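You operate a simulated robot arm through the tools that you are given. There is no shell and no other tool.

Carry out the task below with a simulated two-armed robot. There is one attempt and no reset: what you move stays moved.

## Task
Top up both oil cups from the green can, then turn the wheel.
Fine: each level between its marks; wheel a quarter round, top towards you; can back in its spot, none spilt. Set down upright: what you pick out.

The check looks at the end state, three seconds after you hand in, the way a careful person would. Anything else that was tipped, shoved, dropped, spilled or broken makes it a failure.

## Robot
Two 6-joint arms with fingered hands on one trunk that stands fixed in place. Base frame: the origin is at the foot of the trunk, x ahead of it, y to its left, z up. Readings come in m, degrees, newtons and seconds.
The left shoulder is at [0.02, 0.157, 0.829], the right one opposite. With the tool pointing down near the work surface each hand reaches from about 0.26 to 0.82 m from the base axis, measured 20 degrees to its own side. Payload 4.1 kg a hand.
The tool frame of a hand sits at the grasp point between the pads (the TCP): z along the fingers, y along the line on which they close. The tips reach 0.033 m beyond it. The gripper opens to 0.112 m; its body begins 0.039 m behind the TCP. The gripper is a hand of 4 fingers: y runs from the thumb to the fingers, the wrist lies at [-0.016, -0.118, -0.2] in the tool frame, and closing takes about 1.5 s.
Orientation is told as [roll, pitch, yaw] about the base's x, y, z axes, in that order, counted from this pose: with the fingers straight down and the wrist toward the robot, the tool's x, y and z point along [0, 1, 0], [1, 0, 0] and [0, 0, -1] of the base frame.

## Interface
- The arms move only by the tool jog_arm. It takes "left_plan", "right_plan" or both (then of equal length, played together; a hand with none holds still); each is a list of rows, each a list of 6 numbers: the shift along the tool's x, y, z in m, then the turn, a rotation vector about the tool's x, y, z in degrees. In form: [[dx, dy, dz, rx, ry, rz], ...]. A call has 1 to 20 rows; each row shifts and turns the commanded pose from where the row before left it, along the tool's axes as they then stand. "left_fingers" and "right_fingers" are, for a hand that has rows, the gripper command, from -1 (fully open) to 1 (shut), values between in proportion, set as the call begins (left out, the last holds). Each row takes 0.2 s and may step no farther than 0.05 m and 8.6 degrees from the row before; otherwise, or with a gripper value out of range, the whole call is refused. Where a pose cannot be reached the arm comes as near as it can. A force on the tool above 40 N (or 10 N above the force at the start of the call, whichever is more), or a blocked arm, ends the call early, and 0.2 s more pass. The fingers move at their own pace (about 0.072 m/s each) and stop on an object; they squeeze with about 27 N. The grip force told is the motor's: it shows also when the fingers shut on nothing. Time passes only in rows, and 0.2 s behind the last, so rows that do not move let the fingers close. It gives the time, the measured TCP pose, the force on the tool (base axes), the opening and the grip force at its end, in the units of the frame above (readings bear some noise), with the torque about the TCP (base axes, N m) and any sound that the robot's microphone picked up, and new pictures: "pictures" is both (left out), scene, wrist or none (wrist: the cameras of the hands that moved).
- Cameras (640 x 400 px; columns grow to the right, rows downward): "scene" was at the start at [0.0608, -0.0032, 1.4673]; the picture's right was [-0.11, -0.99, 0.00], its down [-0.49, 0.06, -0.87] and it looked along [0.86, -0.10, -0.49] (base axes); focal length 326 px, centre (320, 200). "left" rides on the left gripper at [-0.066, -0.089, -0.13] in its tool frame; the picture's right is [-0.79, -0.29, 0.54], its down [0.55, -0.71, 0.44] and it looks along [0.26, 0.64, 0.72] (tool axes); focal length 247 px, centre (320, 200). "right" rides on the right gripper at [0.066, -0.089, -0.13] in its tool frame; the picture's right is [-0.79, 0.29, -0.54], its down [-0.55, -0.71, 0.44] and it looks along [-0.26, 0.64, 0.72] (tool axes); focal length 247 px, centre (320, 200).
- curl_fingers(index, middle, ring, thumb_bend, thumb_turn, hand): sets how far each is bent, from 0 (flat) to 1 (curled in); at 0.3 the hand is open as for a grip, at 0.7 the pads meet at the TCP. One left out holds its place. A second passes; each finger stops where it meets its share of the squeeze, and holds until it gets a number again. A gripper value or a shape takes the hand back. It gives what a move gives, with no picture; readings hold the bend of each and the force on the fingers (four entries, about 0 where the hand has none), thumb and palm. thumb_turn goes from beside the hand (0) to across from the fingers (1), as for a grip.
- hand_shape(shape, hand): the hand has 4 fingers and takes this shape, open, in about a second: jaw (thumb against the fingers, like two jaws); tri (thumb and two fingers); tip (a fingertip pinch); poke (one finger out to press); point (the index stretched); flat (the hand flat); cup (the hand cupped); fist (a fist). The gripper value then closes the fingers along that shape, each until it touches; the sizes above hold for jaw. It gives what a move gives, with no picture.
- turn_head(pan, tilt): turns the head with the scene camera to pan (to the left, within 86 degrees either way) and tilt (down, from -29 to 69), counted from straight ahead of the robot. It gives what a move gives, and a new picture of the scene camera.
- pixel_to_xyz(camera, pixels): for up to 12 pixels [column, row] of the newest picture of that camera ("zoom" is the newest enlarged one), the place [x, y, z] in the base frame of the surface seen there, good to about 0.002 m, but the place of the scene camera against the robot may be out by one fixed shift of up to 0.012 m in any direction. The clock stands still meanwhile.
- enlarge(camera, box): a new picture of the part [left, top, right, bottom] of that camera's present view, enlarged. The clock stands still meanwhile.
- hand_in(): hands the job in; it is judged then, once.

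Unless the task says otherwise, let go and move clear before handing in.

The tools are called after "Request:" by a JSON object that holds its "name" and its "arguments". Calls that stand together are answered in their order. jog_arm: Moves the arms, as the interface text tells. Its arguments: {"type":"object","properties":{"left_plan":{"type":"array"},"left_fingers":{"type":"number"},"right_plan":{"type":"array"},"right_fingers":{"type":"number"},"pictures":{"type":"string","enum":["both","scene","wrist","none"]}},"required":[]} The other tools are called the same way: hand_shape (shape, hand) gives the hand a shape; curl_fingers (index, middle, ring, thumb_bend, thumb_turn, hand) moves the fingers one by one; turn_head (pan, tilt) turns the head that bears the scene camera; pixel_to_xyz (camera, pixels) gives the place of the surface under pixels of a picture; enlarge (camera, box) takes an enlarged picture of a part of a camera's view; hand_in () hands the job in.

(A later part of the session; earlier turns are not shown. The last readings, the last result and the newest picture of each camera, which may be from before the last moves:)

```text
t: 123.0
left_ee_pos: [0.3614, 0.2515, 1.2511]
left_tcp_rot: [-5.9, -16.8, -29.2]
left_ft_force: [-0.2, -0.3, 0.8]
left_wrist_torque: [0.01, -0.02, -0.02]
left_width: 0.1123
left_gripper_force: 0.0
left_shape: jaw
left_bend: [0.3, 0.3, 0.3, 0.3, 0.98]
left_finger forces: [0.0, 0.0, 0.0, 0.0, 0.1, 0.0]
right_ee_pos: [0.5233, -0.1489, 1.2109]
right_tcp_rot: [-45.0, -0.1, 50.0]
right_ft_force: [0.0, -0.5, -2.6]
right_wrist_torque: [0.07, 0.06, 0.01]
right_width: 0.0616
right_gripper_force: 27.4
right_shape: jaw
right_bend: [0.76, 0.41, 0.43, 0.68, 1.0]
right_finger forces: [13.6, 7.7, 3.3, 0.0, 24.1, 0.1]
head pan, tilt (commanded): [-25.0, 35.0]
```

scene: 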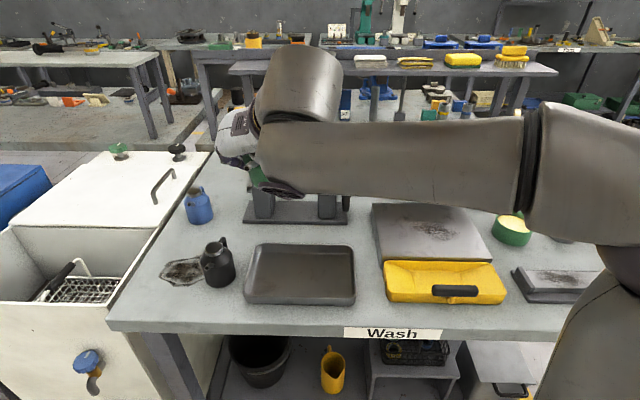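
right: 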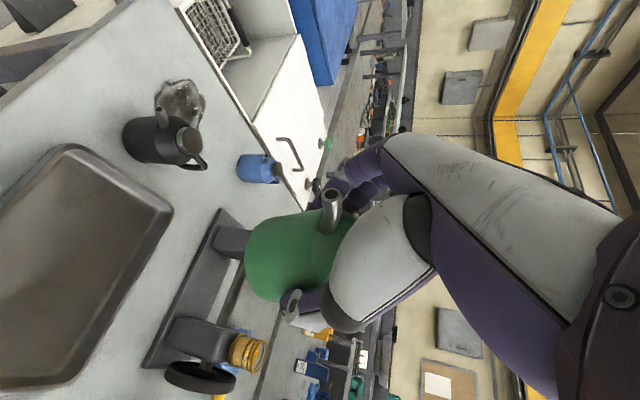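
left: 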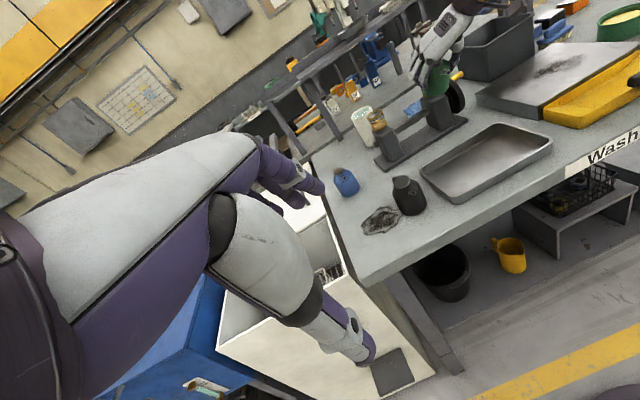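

Everything tracked with no limits. I'll stretch forward to the point just short of cup 1, with the can's bottom above the rims.

Request:
{"name": "jog_arm", "arguments": {"right_plan": [[-0.0194, 0.0081, 0.0347, 0, 0, 0], [-0.0194, 0.0081, 0.0347, 0, 0, 0], [-0.0194, 0.0081, 0.0347, 0, 0, 0], [-0.0194, 0.0081, 0.0347, 0, 0, 0], [-0.0194, 0.0081, 0.0347, 0, 0, 0], [-0.0194, 0.0081, 0.0347, 0, 0, 0], [-0.0194, 0.0081, 0.0347, 0, 0, 0], [0, 0, 0, 0, 0, 0]], "pictures": "both"}}

```text
t: 124.8
left_ee_pos: [0.3617, 0.2518, 1.2507]
left_tcp_rot: [-6.0, -16.9, -29.1]
left_ft_force: [0.3, 0.4, -1.0]
left_wrist_torque: [0.0, -0.01, 0.01]
left_width: 0.1122
left_gripper_force: 0.2
left_shape: jaw
left_bend: [0.3, 0.3, 0.3, 0.3, 0.98]
left_finger forces: [0.0, 0.0, 0.1, 0.0, 0.0, 0.1]
right_ee_pos: [0.7652, -0.2796, 1.1333]
right_tcp_rot: [-45.0, 0.0, 50.0]
right_ft_force: [0.1, -0.4, -2.7]
right_wrist_torque: [0.03, 0.05, 0.01]
right_width: 0.0616
right_gripper_force: 27.2
right_shape: jaw
right_bend: [0.76, 0.41, 0.43, 0.68, 1.0]
right_finger forces: [13.7, 7.7, 3.3, 0.1, 24.3, 0.1]
head pan, tilt (commanded): [-25.0, 35.0]
```

scene: 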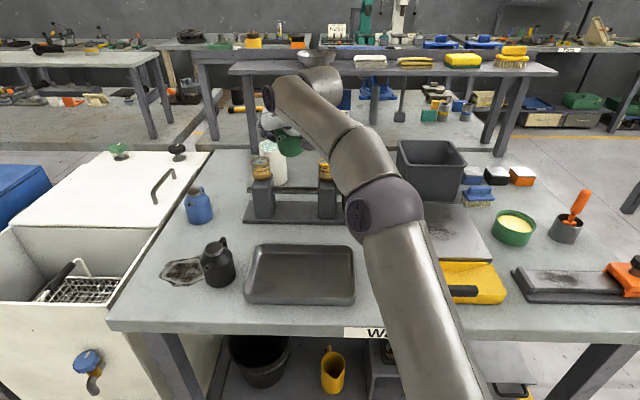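
right: 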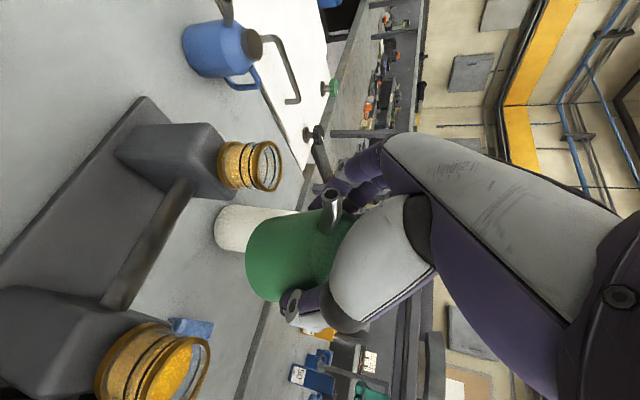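

In place at (0.765, −0.280, 1.133). I'll bring the left hand back to its viewing post to watch cup 1.

Request:
{"name": "jog_arm", "arguments": {"left_plan": [[-0.0157, 0.0368, 0.027, 0, 0, 0], [-0.0157, 0.0368, 0.027, 0, 0, 0], [-0.0157, 0.0368, 0.027, 0, 0, 0], [-0.0157, 0.0368, 0.027, 0, 0, 0], [-0.0157, 0.0368, 0.027, 0, 0, 0], [-0.0157, 0.0368, 0.027, 0, 0, 0], [0, 0, 0, 0, 0, 0]], "pictures": "wrist"}}

Request:
{"name": "enlarge", "arguments": {"camera": "left", "box": [330, 30, 490, 180]}}

```text
t: 126.4
left_ee_pos: [0.5306, 0.0304, 1.1715]
left_tcp_rot: [-5.9, -17.0, -29.1]
left_ft_force: [0.7, 0.1, 0.3]
left_wrist_torque: [0.0, 0.01, 0.02]
left_width: 0.1117
left_gripper_force: 0.1
left_shape: jaw
left_bend: [0.3, 0.3, 0.3, 0.3, 0.98]
left_finger forces: [0.1, 0.0, 0.0, 0.0, 0.0, 0.0]
right_ee_pos: [0.7661, -0.2793, 1.1356]
right_tcp_rot: [-45.1, 0.0, 50.1]
right_ft_force: [0.5, -0.3, -2.5]
right_wrist_torque: [0.09, 0.04, -0.01]
right_width: 0.0615
right_gripper_force: 27.1
right_shape: jaw
right_bend: [0.76, 0.41, 0.43, 0.68, 1.0]
right_finger forces: [13.8, 7.9, 3.3, 0.0, 24.2, 0.1]
head pan, tilt (commanded): [-25.0, 35.0]
```

left: 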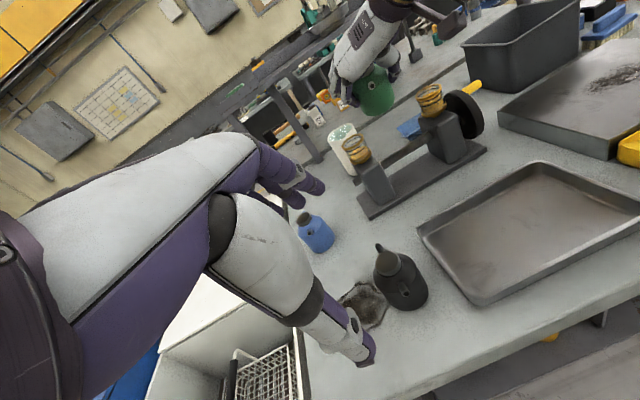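

```text
2.67 times, centred on (410, 105) of left
```

zoom: 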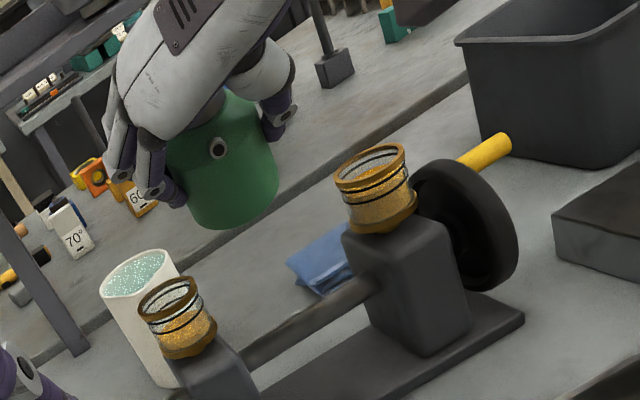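

The left camera now sees both cups well. Before the last approach I want the exact place of the index fingertip near the spout, to keep it clear of the rim.

Request:
{"name": "enlarge", "arguments": {"camera": "right", "box": [280, 140, 400, 240]}}

Request:
{"name": "pixel_to_xyz", "arguments": {"camera": "zoom", "pixels": [[150, 215], [175, 200], [200, 195], [265, 195], [240, 255], [290, 160], [330, 200], [350, 175], [380, 180], [310, 270], [250, 160], [410, 160]]}}

Request:
{"name": "enlarge", "arguments": {"camera": "left", "box": [320, 40, 400, 130]}}

```text
4.00 times, centred on (340, 190) of right
```

zoom: 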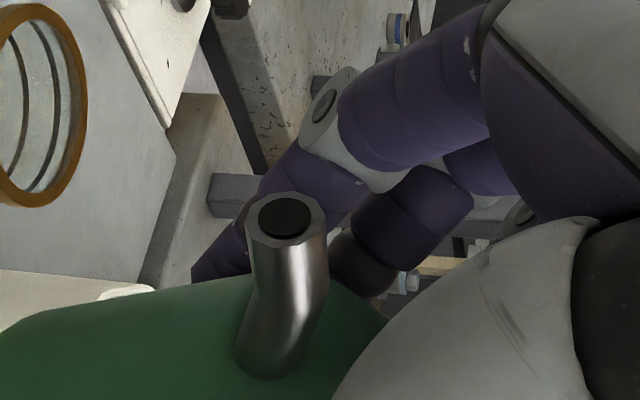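

```text
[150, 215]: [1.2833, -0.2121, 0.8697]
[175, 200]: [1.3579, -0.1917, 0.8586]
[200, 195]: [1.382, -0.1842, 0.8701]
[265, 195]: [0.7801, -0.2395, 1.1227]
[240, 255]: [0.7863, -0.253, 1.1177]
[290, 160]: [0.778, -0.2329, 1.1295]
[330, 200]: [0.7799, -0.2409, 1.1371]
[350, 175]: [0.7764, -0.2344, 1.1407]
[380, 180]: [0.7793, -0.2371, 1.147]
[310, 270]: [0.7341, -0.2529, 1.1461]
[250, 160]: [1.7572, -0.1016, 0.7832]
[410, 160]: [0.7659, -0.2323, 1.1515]
```

```text
4.44 times, centred on (360, 85) of left
```

zoom: 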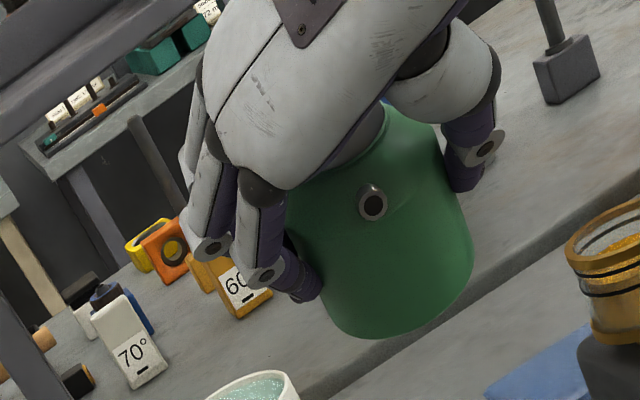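

The index tip lies on the can's flank (about 35–40 mm to the finger side), clear of where the cup will be. I'll tilt to 57° here (can about 32°, still below the flow point) and move forward, staying high.

Request:
{"name": "jog_arm", "arguments": {"right_plan": [[0, 0, 0, 0, -6, 0], [0, 0, 0, 0, -6, 0], [-0.0028, 0.0275, 0.0205, 0, 0, 0], [-0.0028, 0.0275, 0.0205, 0, 0, 0], [0, 0, 0, 0, 0, 0]], "pictures": "wrist"}}

Request:
{"name": "enlarge", "arguments": {"camera": "left", "box": [320, 50, 420, 180]}}

```text
t: 127.6
left_ee_pos: [0.5303, 0.0301, 1.171]
left_tcp_rot: [-5.8, -17.0, -29.1]
left_ft_force: [-1.3, 0.2, 1.1]
left_wrist_torque: [0.02, -0.03, 0.01]
left_width: 0.1116
left_gripper_force: 0.1
left_shape: jaw
left_bend: [0.3, 0.3, 0.3, 0.3, 0.98]
left_finger forces: [0.0, 0.0, 0.1, 0.0, 0.1, 0.0]
right_ee_pos: [0.8293, -0.2572, 1.1141]
right_tcp_rot: [-56.9, 0.1, 50.1]
right_ft_force: [0.3, 0.4, -1.6]
right_wrist_torque: [0.05, 0.06, 0.02]
right_width: 0.0608
right_gripper_force: 27.1
right_shape: jaw
right_bend: [0.76, 0.42, 0.43, 0.68, 0.99]
right_finger forces: [14.6, 8.4, 3.3, 0.0, 25.8, 0.0]
head pan, tilt (commanded): [-25.0, 35.0]
```

right: 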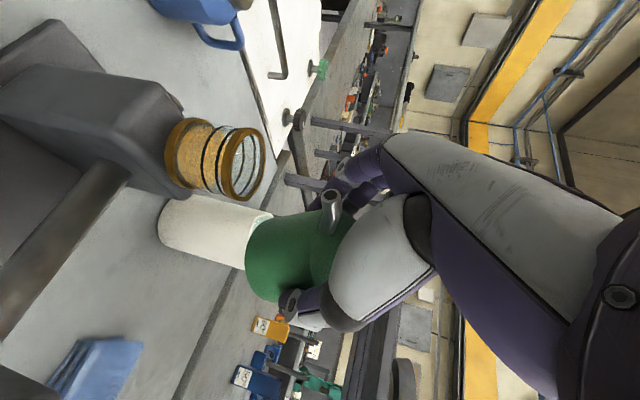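

```text
3.08 times, centred on (370, 115) of left
```

zoom: 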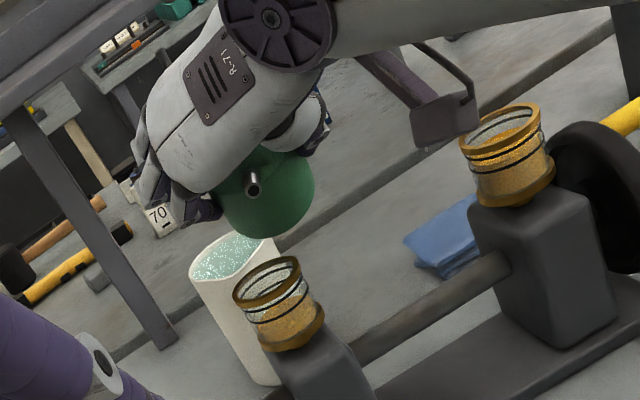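

No flow at 57°, and the arm tracks. Next I'll bring the mouth over cup 1 with a little more tilt (61°).

Request:
{"name": "jog_arm", "arguments": {"right_plan": [[0.0075, 0.0112, 0.017, 0, -2, 0], [0.0075, 0.0112, 0.017, 0, -2, 0]], "pictures": "wrist"}}

Request:
{"name": "enlarge", "arguments": {"camera": "right", "box": [180, 100, 380, 260]}}

Request:
{"name": "enlarge", "arguments": {"camera": "left", "box": [330, 100, 400, 180]}}

```text
t: 128.2
left_ee_pos: [0.5308, 0.0297, 1.1706]
left_tcp_rot: [-5.9, -17.0, -29.1]
left_ft_force: [0.7, 0.2, 0.2]
left_wrist_torque: [0.03, -0.01, 0.0]
left_width: 0.112
left_gripper_force: 0.1
left_shape: jaw
left_bend: [0.3, 0.3, 0.3, 0.3, 0.98]
left_finger forces: [0.0, 0.0, 0.0, 0.0, 0.0, 0.0]
right_ee_pos: [0.8526, -0.2468, 1.0828]
right_tcp_rot: [-61.0, 0.1, 50.0]
right_ft_force: [0.3, -0.2, -1.6]
right_wrist_torque: [0.06, 0.03, 0.02]
right_width: 0.0608
right_gripper_force: 26.8
right_shape: jaw
right_bend: [0.76, 0.42, 0.43, 0.68, 0.99]
right_finger forces: [14.5, 8.6, 3.4, 0.1, 25.6, 0.0]
right hand out of reach, approached as far as the arm can: row 1, 2
head pan, tilt (commanded): [-25.0, 35.0]
```

right: 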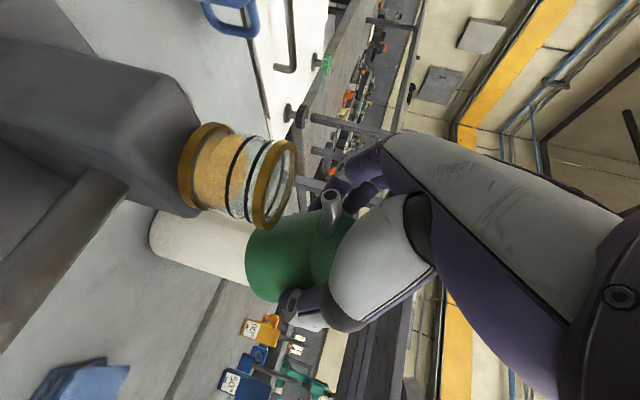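

```text
2.50 times, centred on (280, 180) of right
```

zoom: 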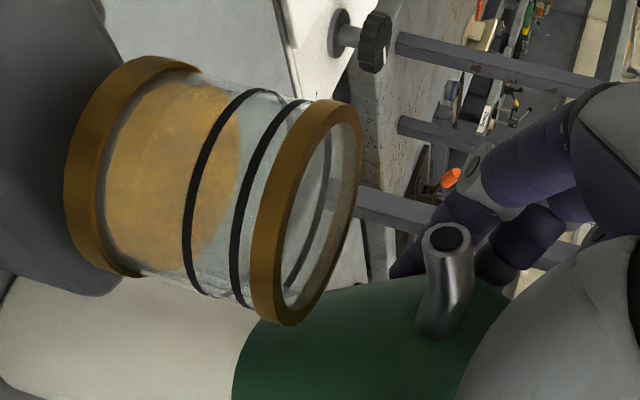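

```text
5.00 times, centred on (365, 140) of left
```

zoom: 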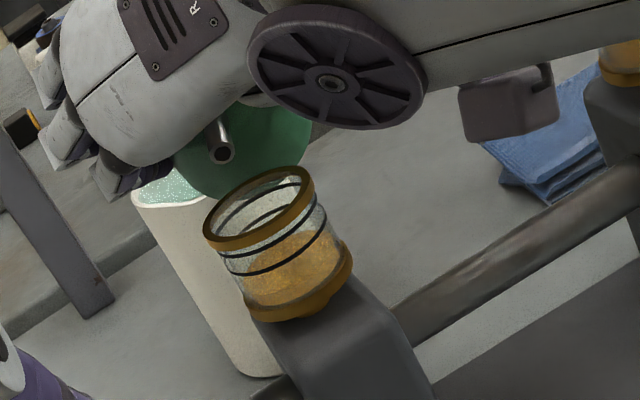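

The reach limit stopped it a few mm short. I'll check the mouth against the rim in the wrist view.

Request:
{"name": "pixel_to_xyz", "arguments": {"camera": "right", "pixels": [[331, 195], [329, 199], [326, 196]]}}

Request:
{"name": "enlarge", "arguments": {"camera": "right", "box": [220, 110, 360, 250]}}

Request:
{"name": "pixel_to_xyz", "arguments": {"camera": "zoom", "pixels": [[447, 241], [436, 250], [440, 262], [265, 70], [330, 85], [200, 330], [290, 320], [215, 230]]}}

```text
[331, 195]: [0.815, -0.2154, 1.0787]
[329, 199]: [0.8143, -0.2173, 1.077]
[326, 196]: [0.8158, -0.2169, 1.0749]
```

```text
2.86 times, centred on (290, 180) of right
```

zoom: 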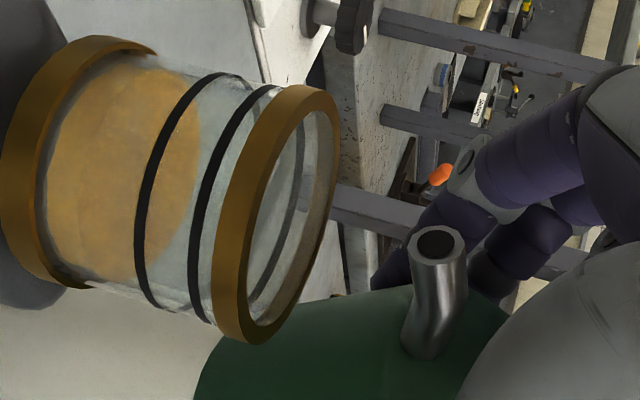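

```text
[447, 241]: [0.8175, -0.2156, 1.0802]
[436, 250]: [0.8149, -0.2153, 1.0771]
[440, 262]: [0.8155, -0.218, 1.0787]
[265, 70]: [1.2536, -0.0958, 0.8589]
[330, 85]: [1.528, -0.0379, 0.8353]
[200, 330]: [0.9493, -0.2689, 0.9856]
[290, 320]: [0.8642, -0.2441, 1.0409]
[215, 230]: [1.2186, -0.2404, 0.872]
```

The mouth is at (0.816, −0.2155, 1.079), about 5 mm ahead of cup 1's centre and inside the opening. I'll tilt 3° more while shifting back a few mm to centre it, and look for flow.

Request:
{"name": "jog_arm", "arguments": {"right_plan": [[-0.0051, -0.0005, 0.0057, 0, -3, 0]], "pictures": "wrist"}}

Request:
{"name": "enlarge", "arguments": {"camera": "right", "box": [180, 100, 360, 240]}}

Request:
{"name": "enlarge", "arguments": {"camera": "left", "box": [335, 115, 395, 175]}}

```text
t: 128.6
left_ee_pos: [0.5307, 0.0302, 1.171]
left_tcp_rot: [-5.8, -16.9, -29.1]
left_ft_force: [0.2, 0.2, 0.3]
left_wrist_torque: [-0.06, 0.03, -0.01]
left_width: 0.1117
left_gripper_force: 0.0
left_shape: jaw
left_bend: [0.3, 0.3, 0.3, 0.3, 0.98]
left_finger forces: [0.1, 0.0, 0.0, 0.1, 0.0, 0.0]
right_ee_pos: [0.8567, -0.2517, 1.0832]
right_tcp_rot: [-64.0, 0.0, 50.0]
right_ft_force: [-0.3, -0.2, -1.9]
right_wrist_torque: [0.07, 0.08, 0.0]
right_width: 0.061
right_gripper_force: 26.7
right_shape: jaw
right_bend: [0.76, 0.42, 0.43, 0.68, 0.99]
right_finger forces: [14.4, 8.6, 3.4, 0.0, 25.5, 0.0]
head pan, tilt (commanded): [-25.0, 35.0]
```

right: 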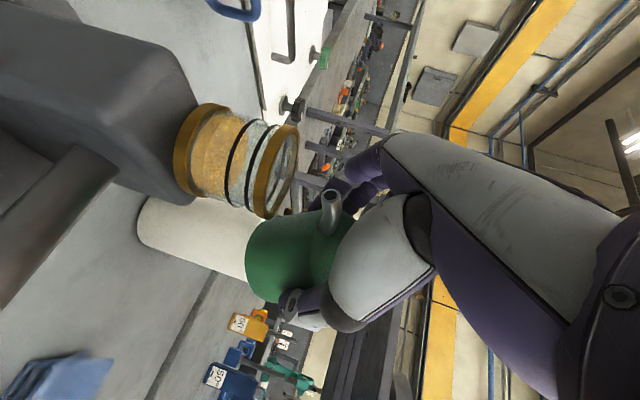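

```text
2.86 times, centred on (270, 170) of right
```

zoom: 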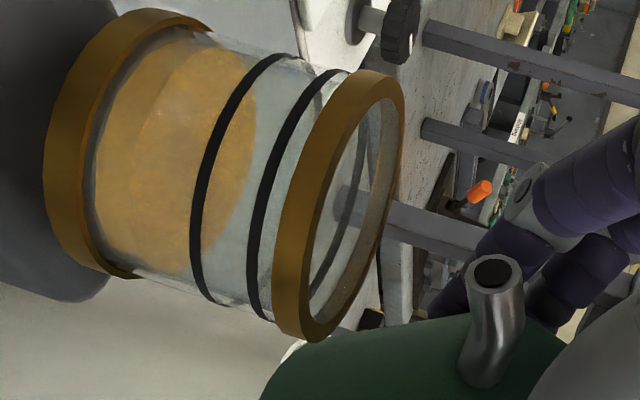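

```text
6.67 times, centred on (365, 145) of left
```

zoom: 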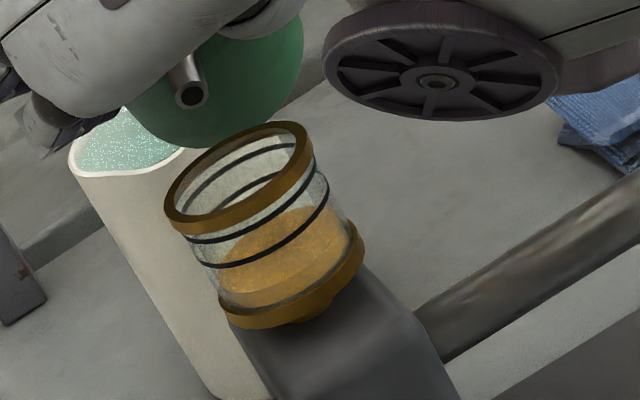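

Still no flow at 64°, with the mouth now well centred at about (0.819, −0.220, 1.076). I'll tilt another 2.5° about the mouth.

Request:
{"name": "jog_arm", "arguments": {"right_plan": [[-0.0026, 0, 0.0005, 0, -2.5, 0]], "pictures": "wrist"}}

Request:
{"name": "enlarge", "arguments": {"camera": "right", "box": [180, 100, 360, 240]}}

Request:
{"name": "enlarge", "arguments": {"camera": "left", "box": [335, 115, 395, 175]}}

```text
t: 129.0
left_ee_pos: [0.5308, 0.0307, 1.1719]
left_tcp_rot: [-5.9, -16.8, -29.1]
left_ft_force: [-0.9, 0.2, 0.2]
left_wrist_torque: [0.02, -0.02, -0.04]
left_width: 0.1119
left_gripper_force: 0.0
left_shape: jaw
left_bend: [0.3, 0.3, 0.3, 0.3, 0.98]
left_finger forces: [0.0, 0.0, 0.1, 0.1, 0.1, 0.0]
right_ee_pos: [0.8591, -0.2525, 1.0868]
right_tcp_rot: [-66.6, -0.1, 50.0]
right_ft_force: [0.8, 0.1, -1.8]
right_wrist_torque: [0.04, 0.05, -0.02]
right_width: 0.0607
right_gripper_force: 27.5
right_shape: jaw
right_bend: [0.76, 0.42, 0.43, 0.68, 0.99]
right_finger forces: [14.1, 8.4, 3.5, 0.1, 25.3, 0.0]
head pan, tilt (commanded): [-25.0, 35.0]
```

right: 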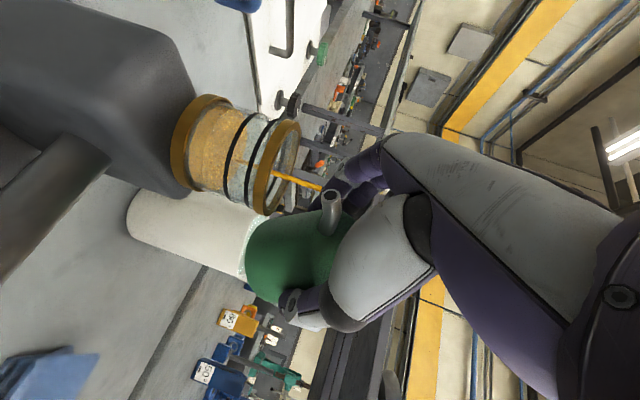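

```text
2.86 times, centred on (270, 170) of right
```

zoom: 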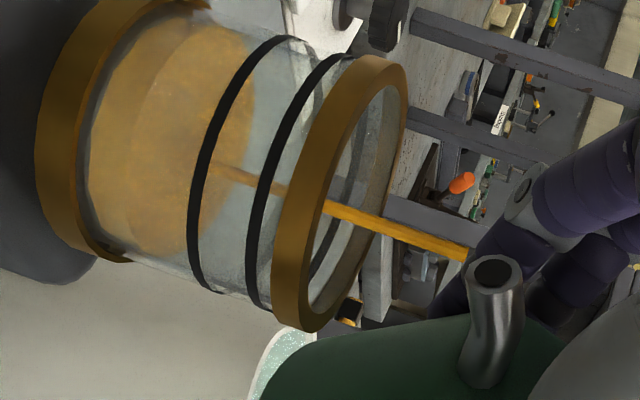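

```text
6.67 times, centred on (365, 145) of left
```

zoom: 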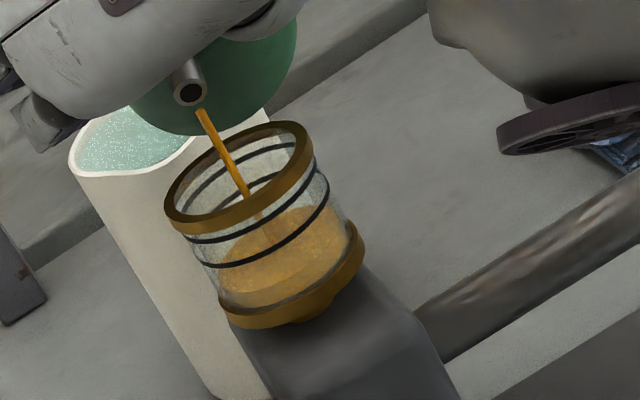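

Oil is flowing into cup 1, with the stream at right zoom (395,232) passing cleanly through the rim. I'll verify the stream's position and hold while it fills.

Request:
{"name": "pixel_to_xyz", "arguments": {"camera": "right", "pixels": [[310, 186], [300, 181], [292, 177]]}}

Request:
{"name": "jog_arm", "arguments": {"right_plan": [[0, 0, 0, 0, 0, 0], [0, 0, 0, 0, 0, 0], [0, 0, 0, 0, 0, 0], [0, 0, 0, 0, 0, 0], [0, 0, 0, 0, 0, 0], [0, 0, 0, 0, 0, 0], [0, 0, 0, 0, 0, 0], [0, 0, 0, 0, 0, 0], [0, 0, 0, 0, 0, 0]], "pictures": "none"}}

Request:
{"name": "enlarge", "arguments": {"camera": "left", "box": [348, 130, 382, 164]}}

Request:
{"name": "enlarge", "arguments": {"camera": "right", "box": [180, 90, 320, 220]}}

```text
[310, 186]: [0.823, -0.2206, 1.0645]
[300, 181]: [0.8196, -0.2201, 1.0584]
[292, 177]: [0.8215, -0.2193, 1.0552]
```

```text
t: 131.0
left_ee_pos: [0.5318, 0.0301, 1.1704]
left_tcp_rot: [-5.9, -16.8, -29.2]
left_ft_force: [-0.1, 0.5, 0.9]
left_wrist_torque: [-0.02, -0.02, 0.02]
left_width: 0.112
left_gripper_force: 0.1
left_shape: jaw
left_bend: [0.3, 0.3, 0.3, 0.3, 0.98]
left_finger forces: [0.1, 0.0, 0.1, 0.0, 0.1, 0.1]
right_ee_pos: [0.8591, -0.2531, 1.0873]
right_tcp_rot: [-66.5, -0.1, 50.0]
right_ft_force: [0.0, -1.1, -3.0]
right_wrist_torque: [0.06, 0.06, -0.02]
right_width: 0.0608
right_gripper_force: 27.3
right_shape: jaw
right_bend: [0.76, 0.42, 0.43, 0.68, 0.99]
right_finger forces: [14.1, 8.5, 3.4, 0.0, 25.3, 0.0]
head pan, tilt (commanded): [-25.0, 35.0]
```

```text
11.76 times, centred on (365, 147) of left
```

zoom: 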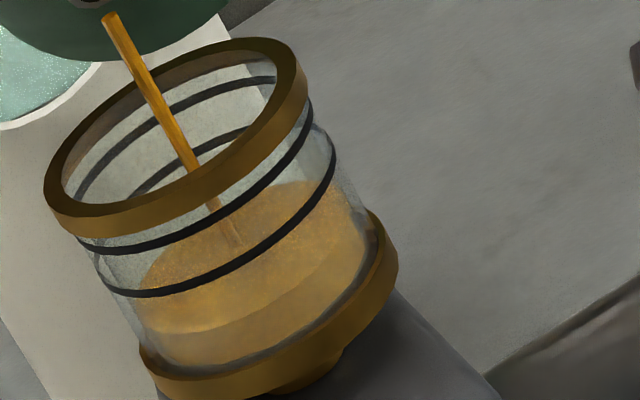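

```text
3.08 times, centred on (250, 155) of right
```

zoom: 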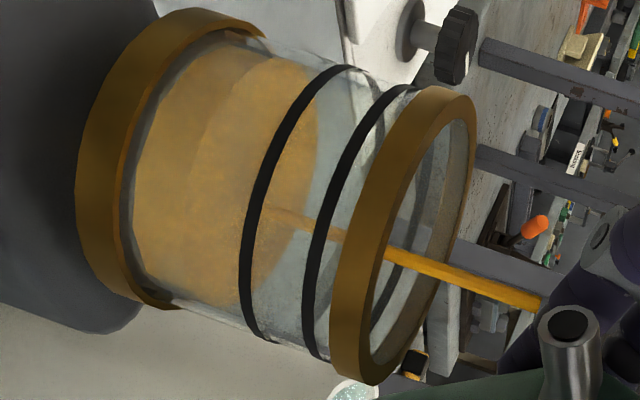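

The stream lands at (0.8205, −0.220), essentially the centre of cup 1. The level is about 0.8 of a spacing below the lower mark; I'll keep pouring for 3 s.

Request:
{"name": "jog_arm", "arguments": {"right_plan": [[0, 0, 0, 0, 0, 0], [0, 0, 0, 0, 0, 0], [0, 0, 0, 0, 0, 0], [0, 0, 0, 0, 0, 0], [0, 0, 0, 0, 0, 0], [0, 0, 0, 0, 0, 0], [0, 0, 0, 0, 0, 0], [0, 0, 0, 0, 0, 0], [0, 0, 0, 0, 0, 0], [0, 0, 0, 0, 0, 0], [0, 0, 0, 0, 0, 0], [0, 0, 0, 0, 0, 0], [0, 0, 0, 0, 0, 0], [0, 0, 0, 0, 0, 0]], "pictures": "none"}}

Request:
{"name": "enlarge", "arguments": {"camera": "left", "box": [348, 130, 382, 164]}}

Request:
{"name": "enlarge", "arguments": {"camera": "right", "box": [180, 90, 320, 220]}}

```text
t: 134.0
left_ee_pos: [0.5308, 0.0292, 1.1705]
left_tcp_rot: [-5.9, -16.9, -29.0]
left_ft_force: [0.3, 0.7, 0.3]
left_wrist_torque: [0.0, 0.01, 0.03]
left_width: 0.1116
left_gripper_force: 0.1
left_shape: jaw
left_bend: [0.3, 0.3, 0.3, 0.3, 0.98]
left_finger forces: [0.1, 0.0, 0.0, 0.0, 0.0, 0.0]
right_ee_pos: [0.8586, -0.2531, 1.087]
right_tcp_rot: [-66.5, -0.1, 50.0]
right_ft_force: [0.1, -0.1, -2.2]
right_wrist_torque: [0.06, 0.09, 0.01]
right_width: 0.0608
right_gripper_force: 26.7
right_shape: jaw
right_bend: [0.76, 0.42, 0.43, 0.68, 0.99]
right_finger forces: [14.1, 8.6, 3.3, 0.0, 25.3, 0.0]
head pan, tilt (commanded): [-25.0, 35.0]
```

```text
11.76 times, centred on (365, 147) of left
```

zoom: 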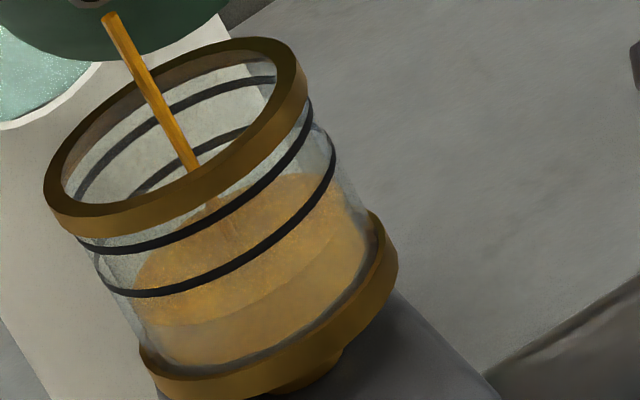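

```text
3.08 times, centred on (250, 155) of right
```

zoom: 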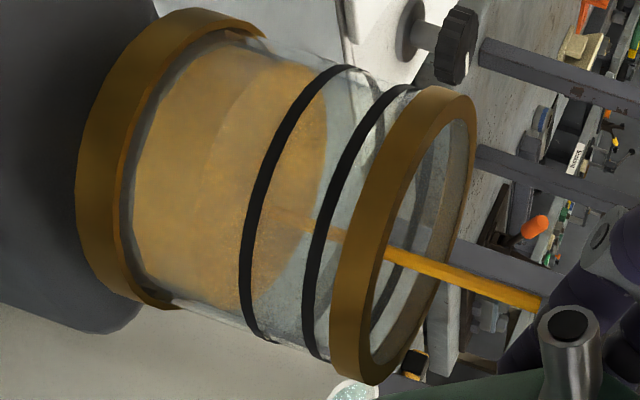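

It rises slowly. I'll add 2° of tilt about the mouth and hold 3 s.

Request:
{"name": "jog_arm", "arguments": {"right_plan": [[-0.0014, 0, -0.001, 0, -2, 0], [0, 0, 0, 0, 0, 0], [0, 0, 0, 0, 0, 0], [0, 0, 0, 0, 0, 0], [0, 0, 0, 0, 0, 0], [0, 0, 0, 0, 0, 0], [0, 0, 0, 0, 0, 0], [0, 0, 0, 0, 0, 0], [0, 0, 0, 0, 0, 0], [0, 0, 0, 0, 0, 0], [0, 0, 0, 0, 0, 0], [0, 0, 0, 0, 0, 0], [0, 0, 0, 0, 0, 0], [0, 0, 0, 0, 0, 0]], "pictures": "none"}}

Request:
{"name": "enlarge", "arguments": {"camera": "left", "box": [348, 130, 382, 164]}}

Request:
{"name": "enlarge", "arguments": {"camera": "right", "box": [180, 90, 320, 220]}}

```text
t: 137.0
left_ee_pos: [0.5303, 0.0303, 1.1699]
left_tcp_rot: [-5.8, -16.8, -29.0]
left_ft_force: [-0.2, -0.9, -0.7]
left_wrist_torque: [0.0, 0.04, 0.05]
left_width: 0.1117
left_gripper_force: 0.0
left_shape: jaw
left_bend: [0.3, 0.3, 0.3, 0.3, 0.98]
left_finger forces: [0.1, 0.0, 0.0, 0.0, 0.0, 0.0]
right_ee_pos: [0.8591, -0.2538, 1.0887]
right_tcp_rot: [-68.4, 0.1, 50.0]
right_ft_force: [-0.7, -0.4, -2.0]
right_wrist_torque: [0.09, 0.07, -0.02]
right_width: 0.0608
right_gripper_force: 27.0
right_shape: jaw
right_bend: [0.76, 0.42, 0.43, 0.68, 0.99]
right_finger forces: [14.0, 8.4, 3.5, 0.0, 25.2, 0.1]
head pan, tilt (commanded): [-25.0, 35.0]
```

```text
11.76 times, centred on (365, 147) of left
```

zoom: 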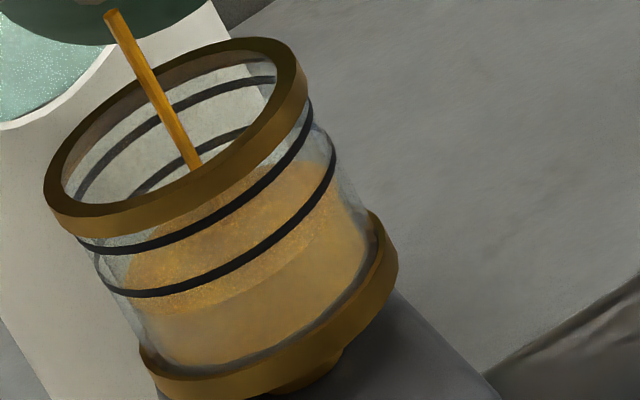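

```text
3.08 times, centred on (250, 155) of right
```

zoom: 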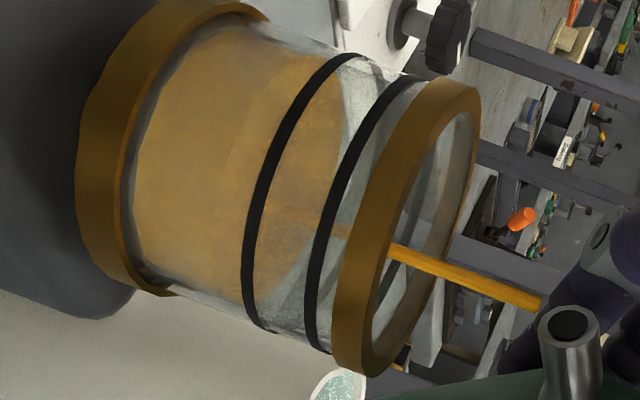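

The front edge is now about 0.35–0.4 of a spacing below the lower mark. I'll hold 3 s more.

Request:
{"name": "jog_arm", "arguments": {"right_plan": [[0, 0, 0, 0, 0, 0], [0, 0, 0, 0, 0, 0], [0, 0, 0, 0, 0, 0], [0, 0, 0, 0, 0, 0], [0, 0, 0, 0, 0, 0], [0, 0, 0, 0, 0, 0], [0, 0, 0, 0, 0, 0], [0, 0, 0, 0, 0, 0], [0, 0, 0, 0, 0, 0], [0, 0, 0, 0, 0, 0], [0, 0, 0, 0, 0, 0], [0, 0, 0, 0, 0, 0], [0, 0, 0, 0, 0, 0], [0, 0, 0, 0, 0, 0]], "pictures": "none"}}

Request:
{"name": "enlarge", "arguments": {"camera": "left", "box": [348, 130, 382, 164]}}

Request:
{"name": "enlarge", "arguments": {"camera": "right", "box": [220, 100, 310, 210]}}

```text
t: 140.0
left_ee_pos: [0.5314, 0.0293, 1.1703]
left_tcp_rot: [-5.9, -16.8, -29.1]
left_ft_force: [-0.7, 0.0, -1.1]
left_wrist_torque: [0.0, 0.0, -0.01]
left_width: 0.1118
left_gripper_force: 0.0
left_shape: jaw
left_bend: [0.3, 0.3, 0.3, 0.3, 0.98]
left_finger forces: [0.0, 0.0, 0.0, 0.1, 0.0, 0.1]
right_ee_pos: [0.8585, -0.2541, 1.0889]
right_tcp_rot: [-68.5, 0.0, 50.0]
right_ft_force: [0.1, -0.4, -2.1]
right_wrist_torque: [0.04, 0.05, 0.0]
right_width: 0.0606
right_gripper_force: 26.7
right_shape: jaw
right_bend: [0.76, 0.42, 0.43, 0.68, 0.99]
right_finger forces: [14.0, 8.4, 3.5, 0.0, 25.2, 0.0]
head pan, tilt (commanded): [-25.0, 35.0]
```

```text
11.76 times, centred on (365, 147) of left
```

zoom: 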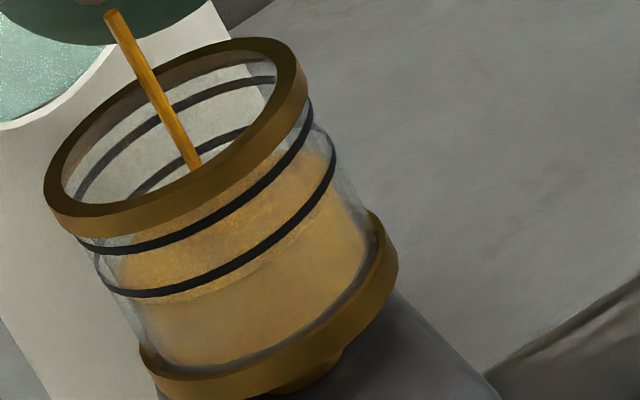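

```text
3.64 times, centred on (265, 155) of right
```

zoom: 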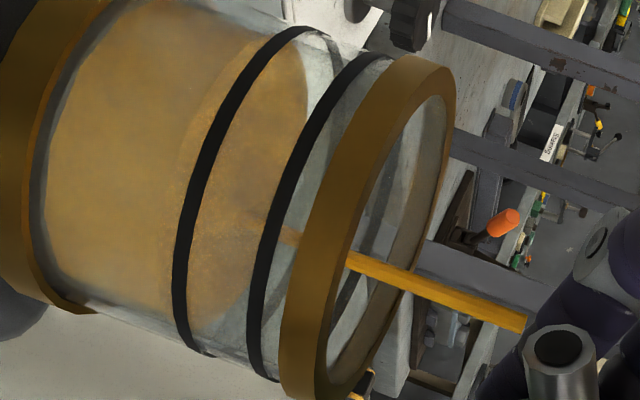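

It's slowing again, with the edge now about 0.2 of a spacing below the lower mark. I'll add 2° more tilt about the mouth and hold 3 s.

Request:
{"name": "jog_arm", "arguments": {"right_plan": [[-0.0014, 0, -0.001, 0, -2, 0], [0, 0, 0, 0, 0, 0], [0, 0, 0, 0, 0, 0], [0, 0, 0, 0, 0, 0], [0, 0, 0, 0, 0, 0], [0, 0, 0, 0, 0, 0], [0, 0, 0, 0, 0, 0], [0, 0, 0, 0, 0, 0], [0, 0, 0, 0, 0, 0], [0, 0, 0, 0, 0, 0], [0, 0, 0, 0, 0, 0], [0, 0, 0, 0, 0, 0], [0, 0, 0, 0, 0, 0], [0, 0, 0, 0, 0, 0]], "pictures": "none"}}

Request:
{"name": "enlarge", "arguments": {"camera": "left", "box": [348, 130, 382, 164]}}

Request:
{"name": "enlarge", "arguments": {"camera": "right", "box": [220, 100, 310, 210]}}

```text
t: 143.0
left_ee_pos: [0.5304, 0.029, 1.1708]
left_tcp_rot: [-5.9, -16.9, -29.0]
left_ft_force: [-0.1, 0.1, -0.1]
left_wrist_torque: [-0.02, 0.01, -0.01]
left_width: 0.1117
left_gripper_force: 0.0
left_shape: jaw
left_bend: [0.3, 0.3, 0.3, 0.3, 0.98]
left_finger forces: [0.0, 0.1, 0.0, 0.1, 0.0, 0.0]
right_ee_pos: [0.8582, -0.254, 1.0894]
right_tcp_rot: [-70.5, 0.0, 50.0]
right_ft_force: [-0.2, 0.2, -1.8]
right_wrist_torque: [0.03, 0.07, -0.01]
right_width: 0.0608
right_gripper_force: 27.1
right_shape: jaw
right_bend: [0.76, 0.42, 0.43, 0.68, 0.99]
right_finger forces: [13.9, 8.5, 3.6, 0.0, 25.2, 0.1]
head pan, tilt (commanded): [-25.0, 35.0]
```

```text
11.76 times, centred on (365, 147) of left
```

zoom: 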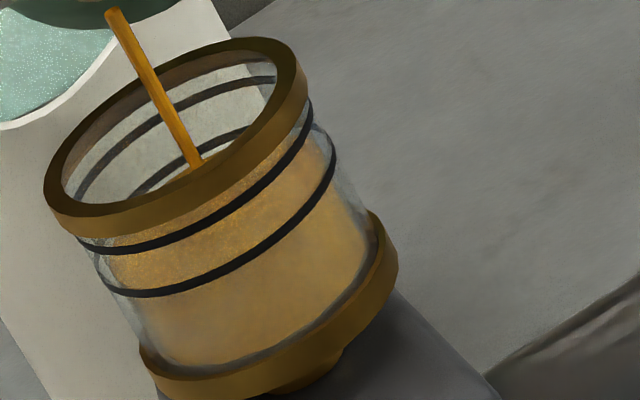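

```text
3.64 times, centred on (265, 155) of right
```

zoom: 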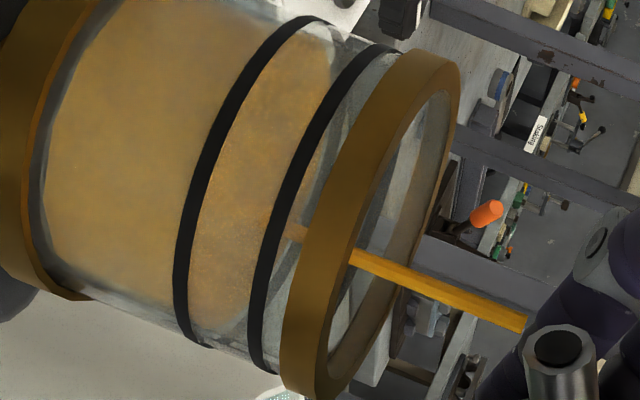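

The surface front edge has now reached the lower mark. I'll hold 3.6 s more.

Request:
{"name": "jog_arm", "arguments": {"right_plan": [[0, 0, 0, 0, 0, 0], [0, 0, 0, 0, 0, 0], [0, 0, 0, 0, 0, 0], [0, 0, 0, 0, 0, 0], [0, 0, 0, 0, 0, 0], [0, 0, 0, 0, 0, 0], [0, 0, 0, 0, 0, 0], [0, 0, 0, 0, 0, 0], [0, 0, 0, 0, 0, 0], [0, 0, 0, 0, 0, 0], [0, 0, 0, 0, 0, 0], [0, 0, 0, 0, 0, 0], [0, 0, 0, 0, 0, 0], [0, 0, 0, 0, 0, 0], [0, 0, 0, 0, 0, 0], [0, 0, 0, 0, 0, 0], [0, 0, 0, 0, 0, 0]], "pictures": "none"}}

Request:
{"name": "enlarge", "arguments": {"camera": "left", "box": [348, 130, 382, 164]}}

Request:
{"name": "enlarge", "arguments": {"camera": "right", "box": [220, 100, 310, 210]}}

```text
t: 146.6
left_ee_pos: [0.5314, 0.03, 1.1713]
left_tcp_rot: [-5.9, -17.0, -29.2]
left_ft_force: [0.6, -0.4, 0.1]
left_wrist_torque: [0.0, 0.04, 0.01]
left_width: 0.1116
left_gripper_force: 0.1
left_shape: jaw
left_bend: [0.3, 0.3, 0.3, 0.3, 0.98]
left_finger forces: [0.0, 0.0, 0.1, 0.0, 0.0, 0.0]
right_ee_pos: [0.8581, -0.2534, 1.088]
right_tcp_rot: [-70.5, 0.1, 50.1]
right_ft_force: [0.0, 0.2, -2.6]
right_wrist_torque: [0.06, 0.05, -0.01]
right_width: 0.0609
right_gripper_force: 26.6
right_shape: jaw
right_bend: [0.76, 0.42, 0.43, 0.68, 0.99]
right_finger forces: [13.9, 8.5, 3.5, 0.0, 25.1, 0.0]
head pan, tilt (commanded): [-25.0, 35.0]
```

```text
11.76 times, centred on (365, 147) of left
```

zoom: 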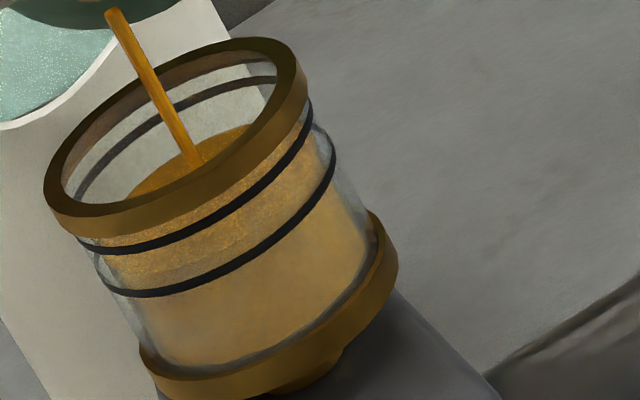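

```text
3.64 times, centred on (265, 155) of right
```

zoom: 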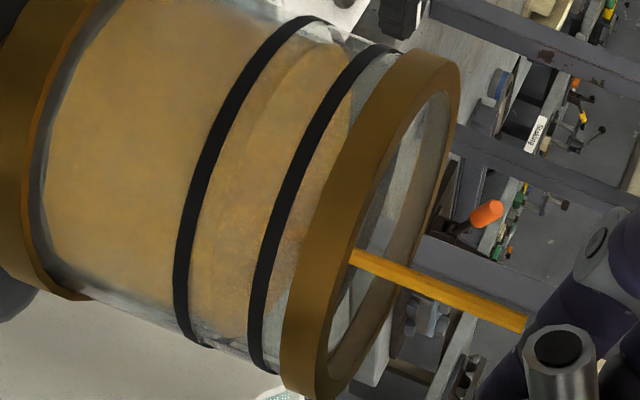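

The level in cup 1 is about 0.2–0.3 into the band. I'll hold about 4 s more to get near the middle.

Request:
{"name": "jog_arm", "arguments": {"right_plan": [[0, 0, 0, 0, 0, 0], [0, 0, 0, 0, 0, 0], [0, 0, 0, 0, 0, 0], [0, 0, 0, 0, 0, 0], [0, 0, 0, 0, 0, 0], [0, 0, 0, 0, 0, 0], [0, 0, 0, 0, 0, 0], [0, 0, 0, 0, 0, 0], [0, 0, 0, 0, 0, 0], [0, 0, 0, 0, 0, 0], [0, 0, 0, 0, 0, 0], [0, 0, 0, 0, 0, 0], [0, 0, 0, 0, 0, 0], [0, 0, 0, 0, 0, 0], [0, 0, 0, 0, 0, 0], [0, 0, 0, 0, 0, 0], [0, 0, 0, 0, 0, 0], [0, 0, 0, 0, 0, 0]], "pictures": "none"}}

Request:
{"name": "enlarge", "arguments": {"camera": "left", "box": [348, 130, 382, 164]}}

Request:
{"name": "enlarge", "arguments": {"camera": "right", "box": [220, 100, 310, 210]}}

```text
t: 150.4
left_ee_pos: [0.531, 0.0295, 1.1711]
left_tcp_rot: [-5.9, -16.8, -29.1]
left_ft_force: [0.4, -0.6, 0.3]
left_wrist_torque: [-0.01, -0.01, -0.01]
left_width: 0.1118
left_gripper_force: 0.1
left_shape: jaw
left_bend: [0.3, 0.3, 0.3, 0.3, 0.98]
left_finger forces: [0.0, 0.0, 0.0, 0.0, 0.1, 0.0]
right_ee_pos: [0.8578, -0.2531, 1.0894]
right_tcp_rot: [-70.5, 0.0, 50.0]
right_ft_force: [-0.8, -0.2, -2.1]
right_wrist_torque: [0.01, 0.06, -0.01]
right_width: 0.0607
right_gripper_force: 26.9
right_shape: jaw
right_bend: [0.76, 0.42, 0.43, 0.68, 0.99]
right_finger forces: [13.9, 8.5, 3.5, 0.1, 25.1, 0.0]
head pan, tilt (commanded): [-25.0, 35.0]
```

```text
11.76 times, centred on (365, 147) of left
```

zoom: 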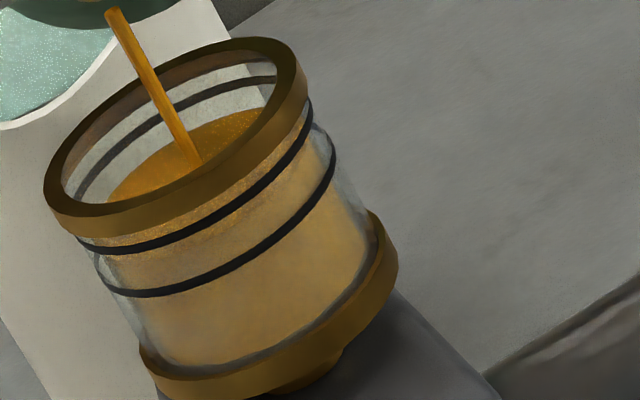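

```text
3.64 times, centred on (265, 155) of right
```

zoom: 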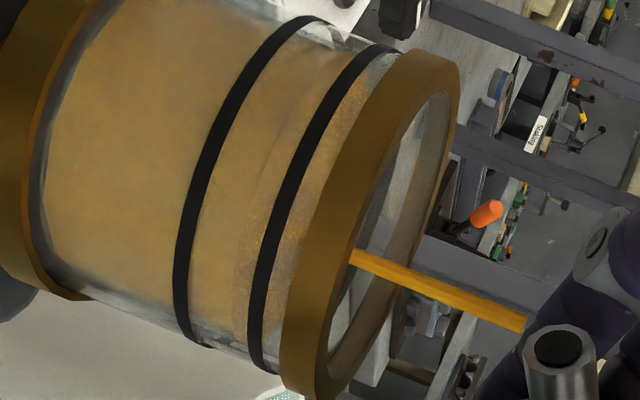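

Averaging the near wall (≈0.65) and far wall (≈0.3) gives about 0.48 of the band, so cup 1 is full enough. I'll untilt 8° about the mouth to stop the stream.

Request:
{"name": "jog_arm", "arguments": {"right_plan": [[0.0059, 0, 0.0035, 0, 8, 0], [0, 0, 0, 0, 0, 0]], "pictures": "wrist"}}

Request:
{"name": "enlarge", "arguments": {"camera": "left", "box": [335, 110, 395, 170]}}

Request:
{"name": "enlarge", "arguments": {"camera": "right", "box": [180, 100, 360, 240]}}

```text
t: 151.0
left_ee_pos: [0.5312, 0.0305, 1.1708]
left_tcp_rot: [-5.9, -16.8, -29.1]
left_ft_force: [-0.4, -0.1, 0.5]
left_wrist_torque: [0.03, 0.0, 0.02]
left_width: 0.1118
left_gripper_force: 0.0
left_shape: jaw
left_bend: [0.3, 0.3, 0.3, 0.3, 0.98]
left_finger forces: [0.0, 0.1, 0.1, 0.1, 0.1, 0.1]
right_ee_pos: [0.8599, -0.2576, 1.0927]
right_tcp_rot: [-69.2, 0.0, 49.3]
right_ft_force: [-0.5, -1.0, -2.2]
right_wrist_torque: [0.07, 0.03, 0.02]
right_width: 0.0608
right_gripper_force: 26.9
right_shape: jaw
right_bend: [0.76, 0.42, 0.43, 0.68, 0.99]
right_finger forces: [13.7, 8.4, 3.5, 0.0, 25.2, 0.0]
right hand out of reach, approached as far as the arm can: row 1
head pan, tilt (commanded): [-25.0, 35.0]
```

right: 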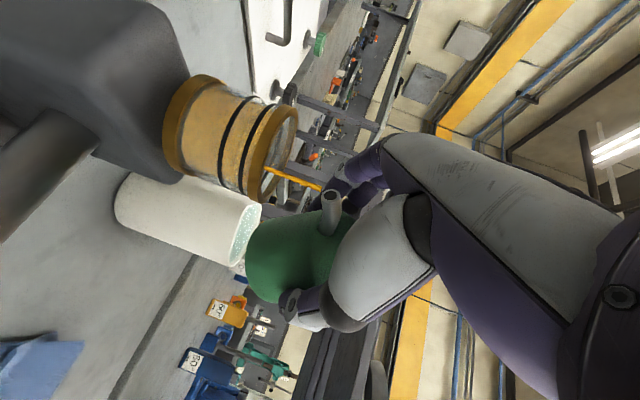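

```text
6.67 times, centred on (365, 140) of left
```

zoom: 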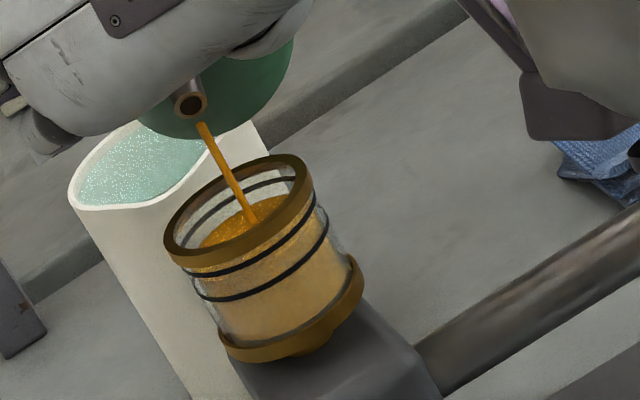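

```text
2.86 times, centred on (270, 170) of right
```

zoom: 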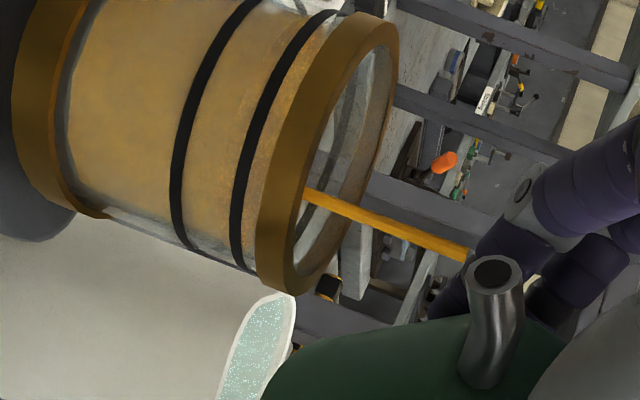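

The reach limit blocked the untilt and oil still runs, but into the cup. Lowering the mouth a little gives reach, so I'll lower 15 mm and untilt to 65° at once.

Request:
{"name": "jog_arm", "arguments": {"right_plan": [[0.0187, 0.0029, 0.003, -0.65, 4.2, -0.25]], "pictures": "wrist"}}

Request:
{"name": "enlarge", "arguments": {"camera": "left", "box": [335, 110, 395, 170]}}

```text
t: 151.4
left_ee_pos: [0.5308, 0.0298, 1.1695]
left_tcp_rot: [-5.9, -16.8, -29.1]
left_ft_force: [0.4, -0.2, -0.4]
left_wrist_torque: [0.06, -0.04, 0.02]
left_width: 0.1118
left_gripper_force: 0.1
left_shape: jaw
left_bend: [0.3, 0.3, 0.3, 0.3, 0.98]
left_finger forces: [0.0, 0.0, 0.0, 0.1, 0.1, 0.0]
right_ee_pos: [0.8588, -0.2518, 1.0749]
right_tcp_rot: [-65.1, -0.2, 50.1]
right_ft_force: [-0.6, 0.8, -1.4]
right_wrist_torque: [0.12, 0.04, 0.02]
right_width: 0.0608
right_gripper_force: 27.5
right_shape: jaw
right_bend: [0.76, 0.42, 0.43, 0.68, 0.99]
right_finger forces: [13.6, 8.5, 3.5, 0.0, 25.0, 0.1]
head pan, tilt (commanded): [-25.0, 35.0]
```

right: 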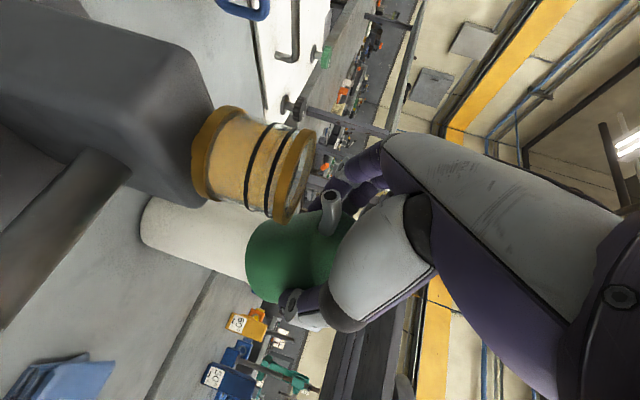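

```text
6.67 times, centred on (365, 140) of left
```

zoom: 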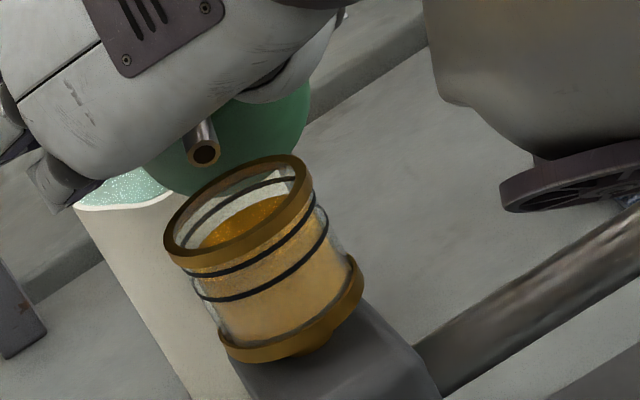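

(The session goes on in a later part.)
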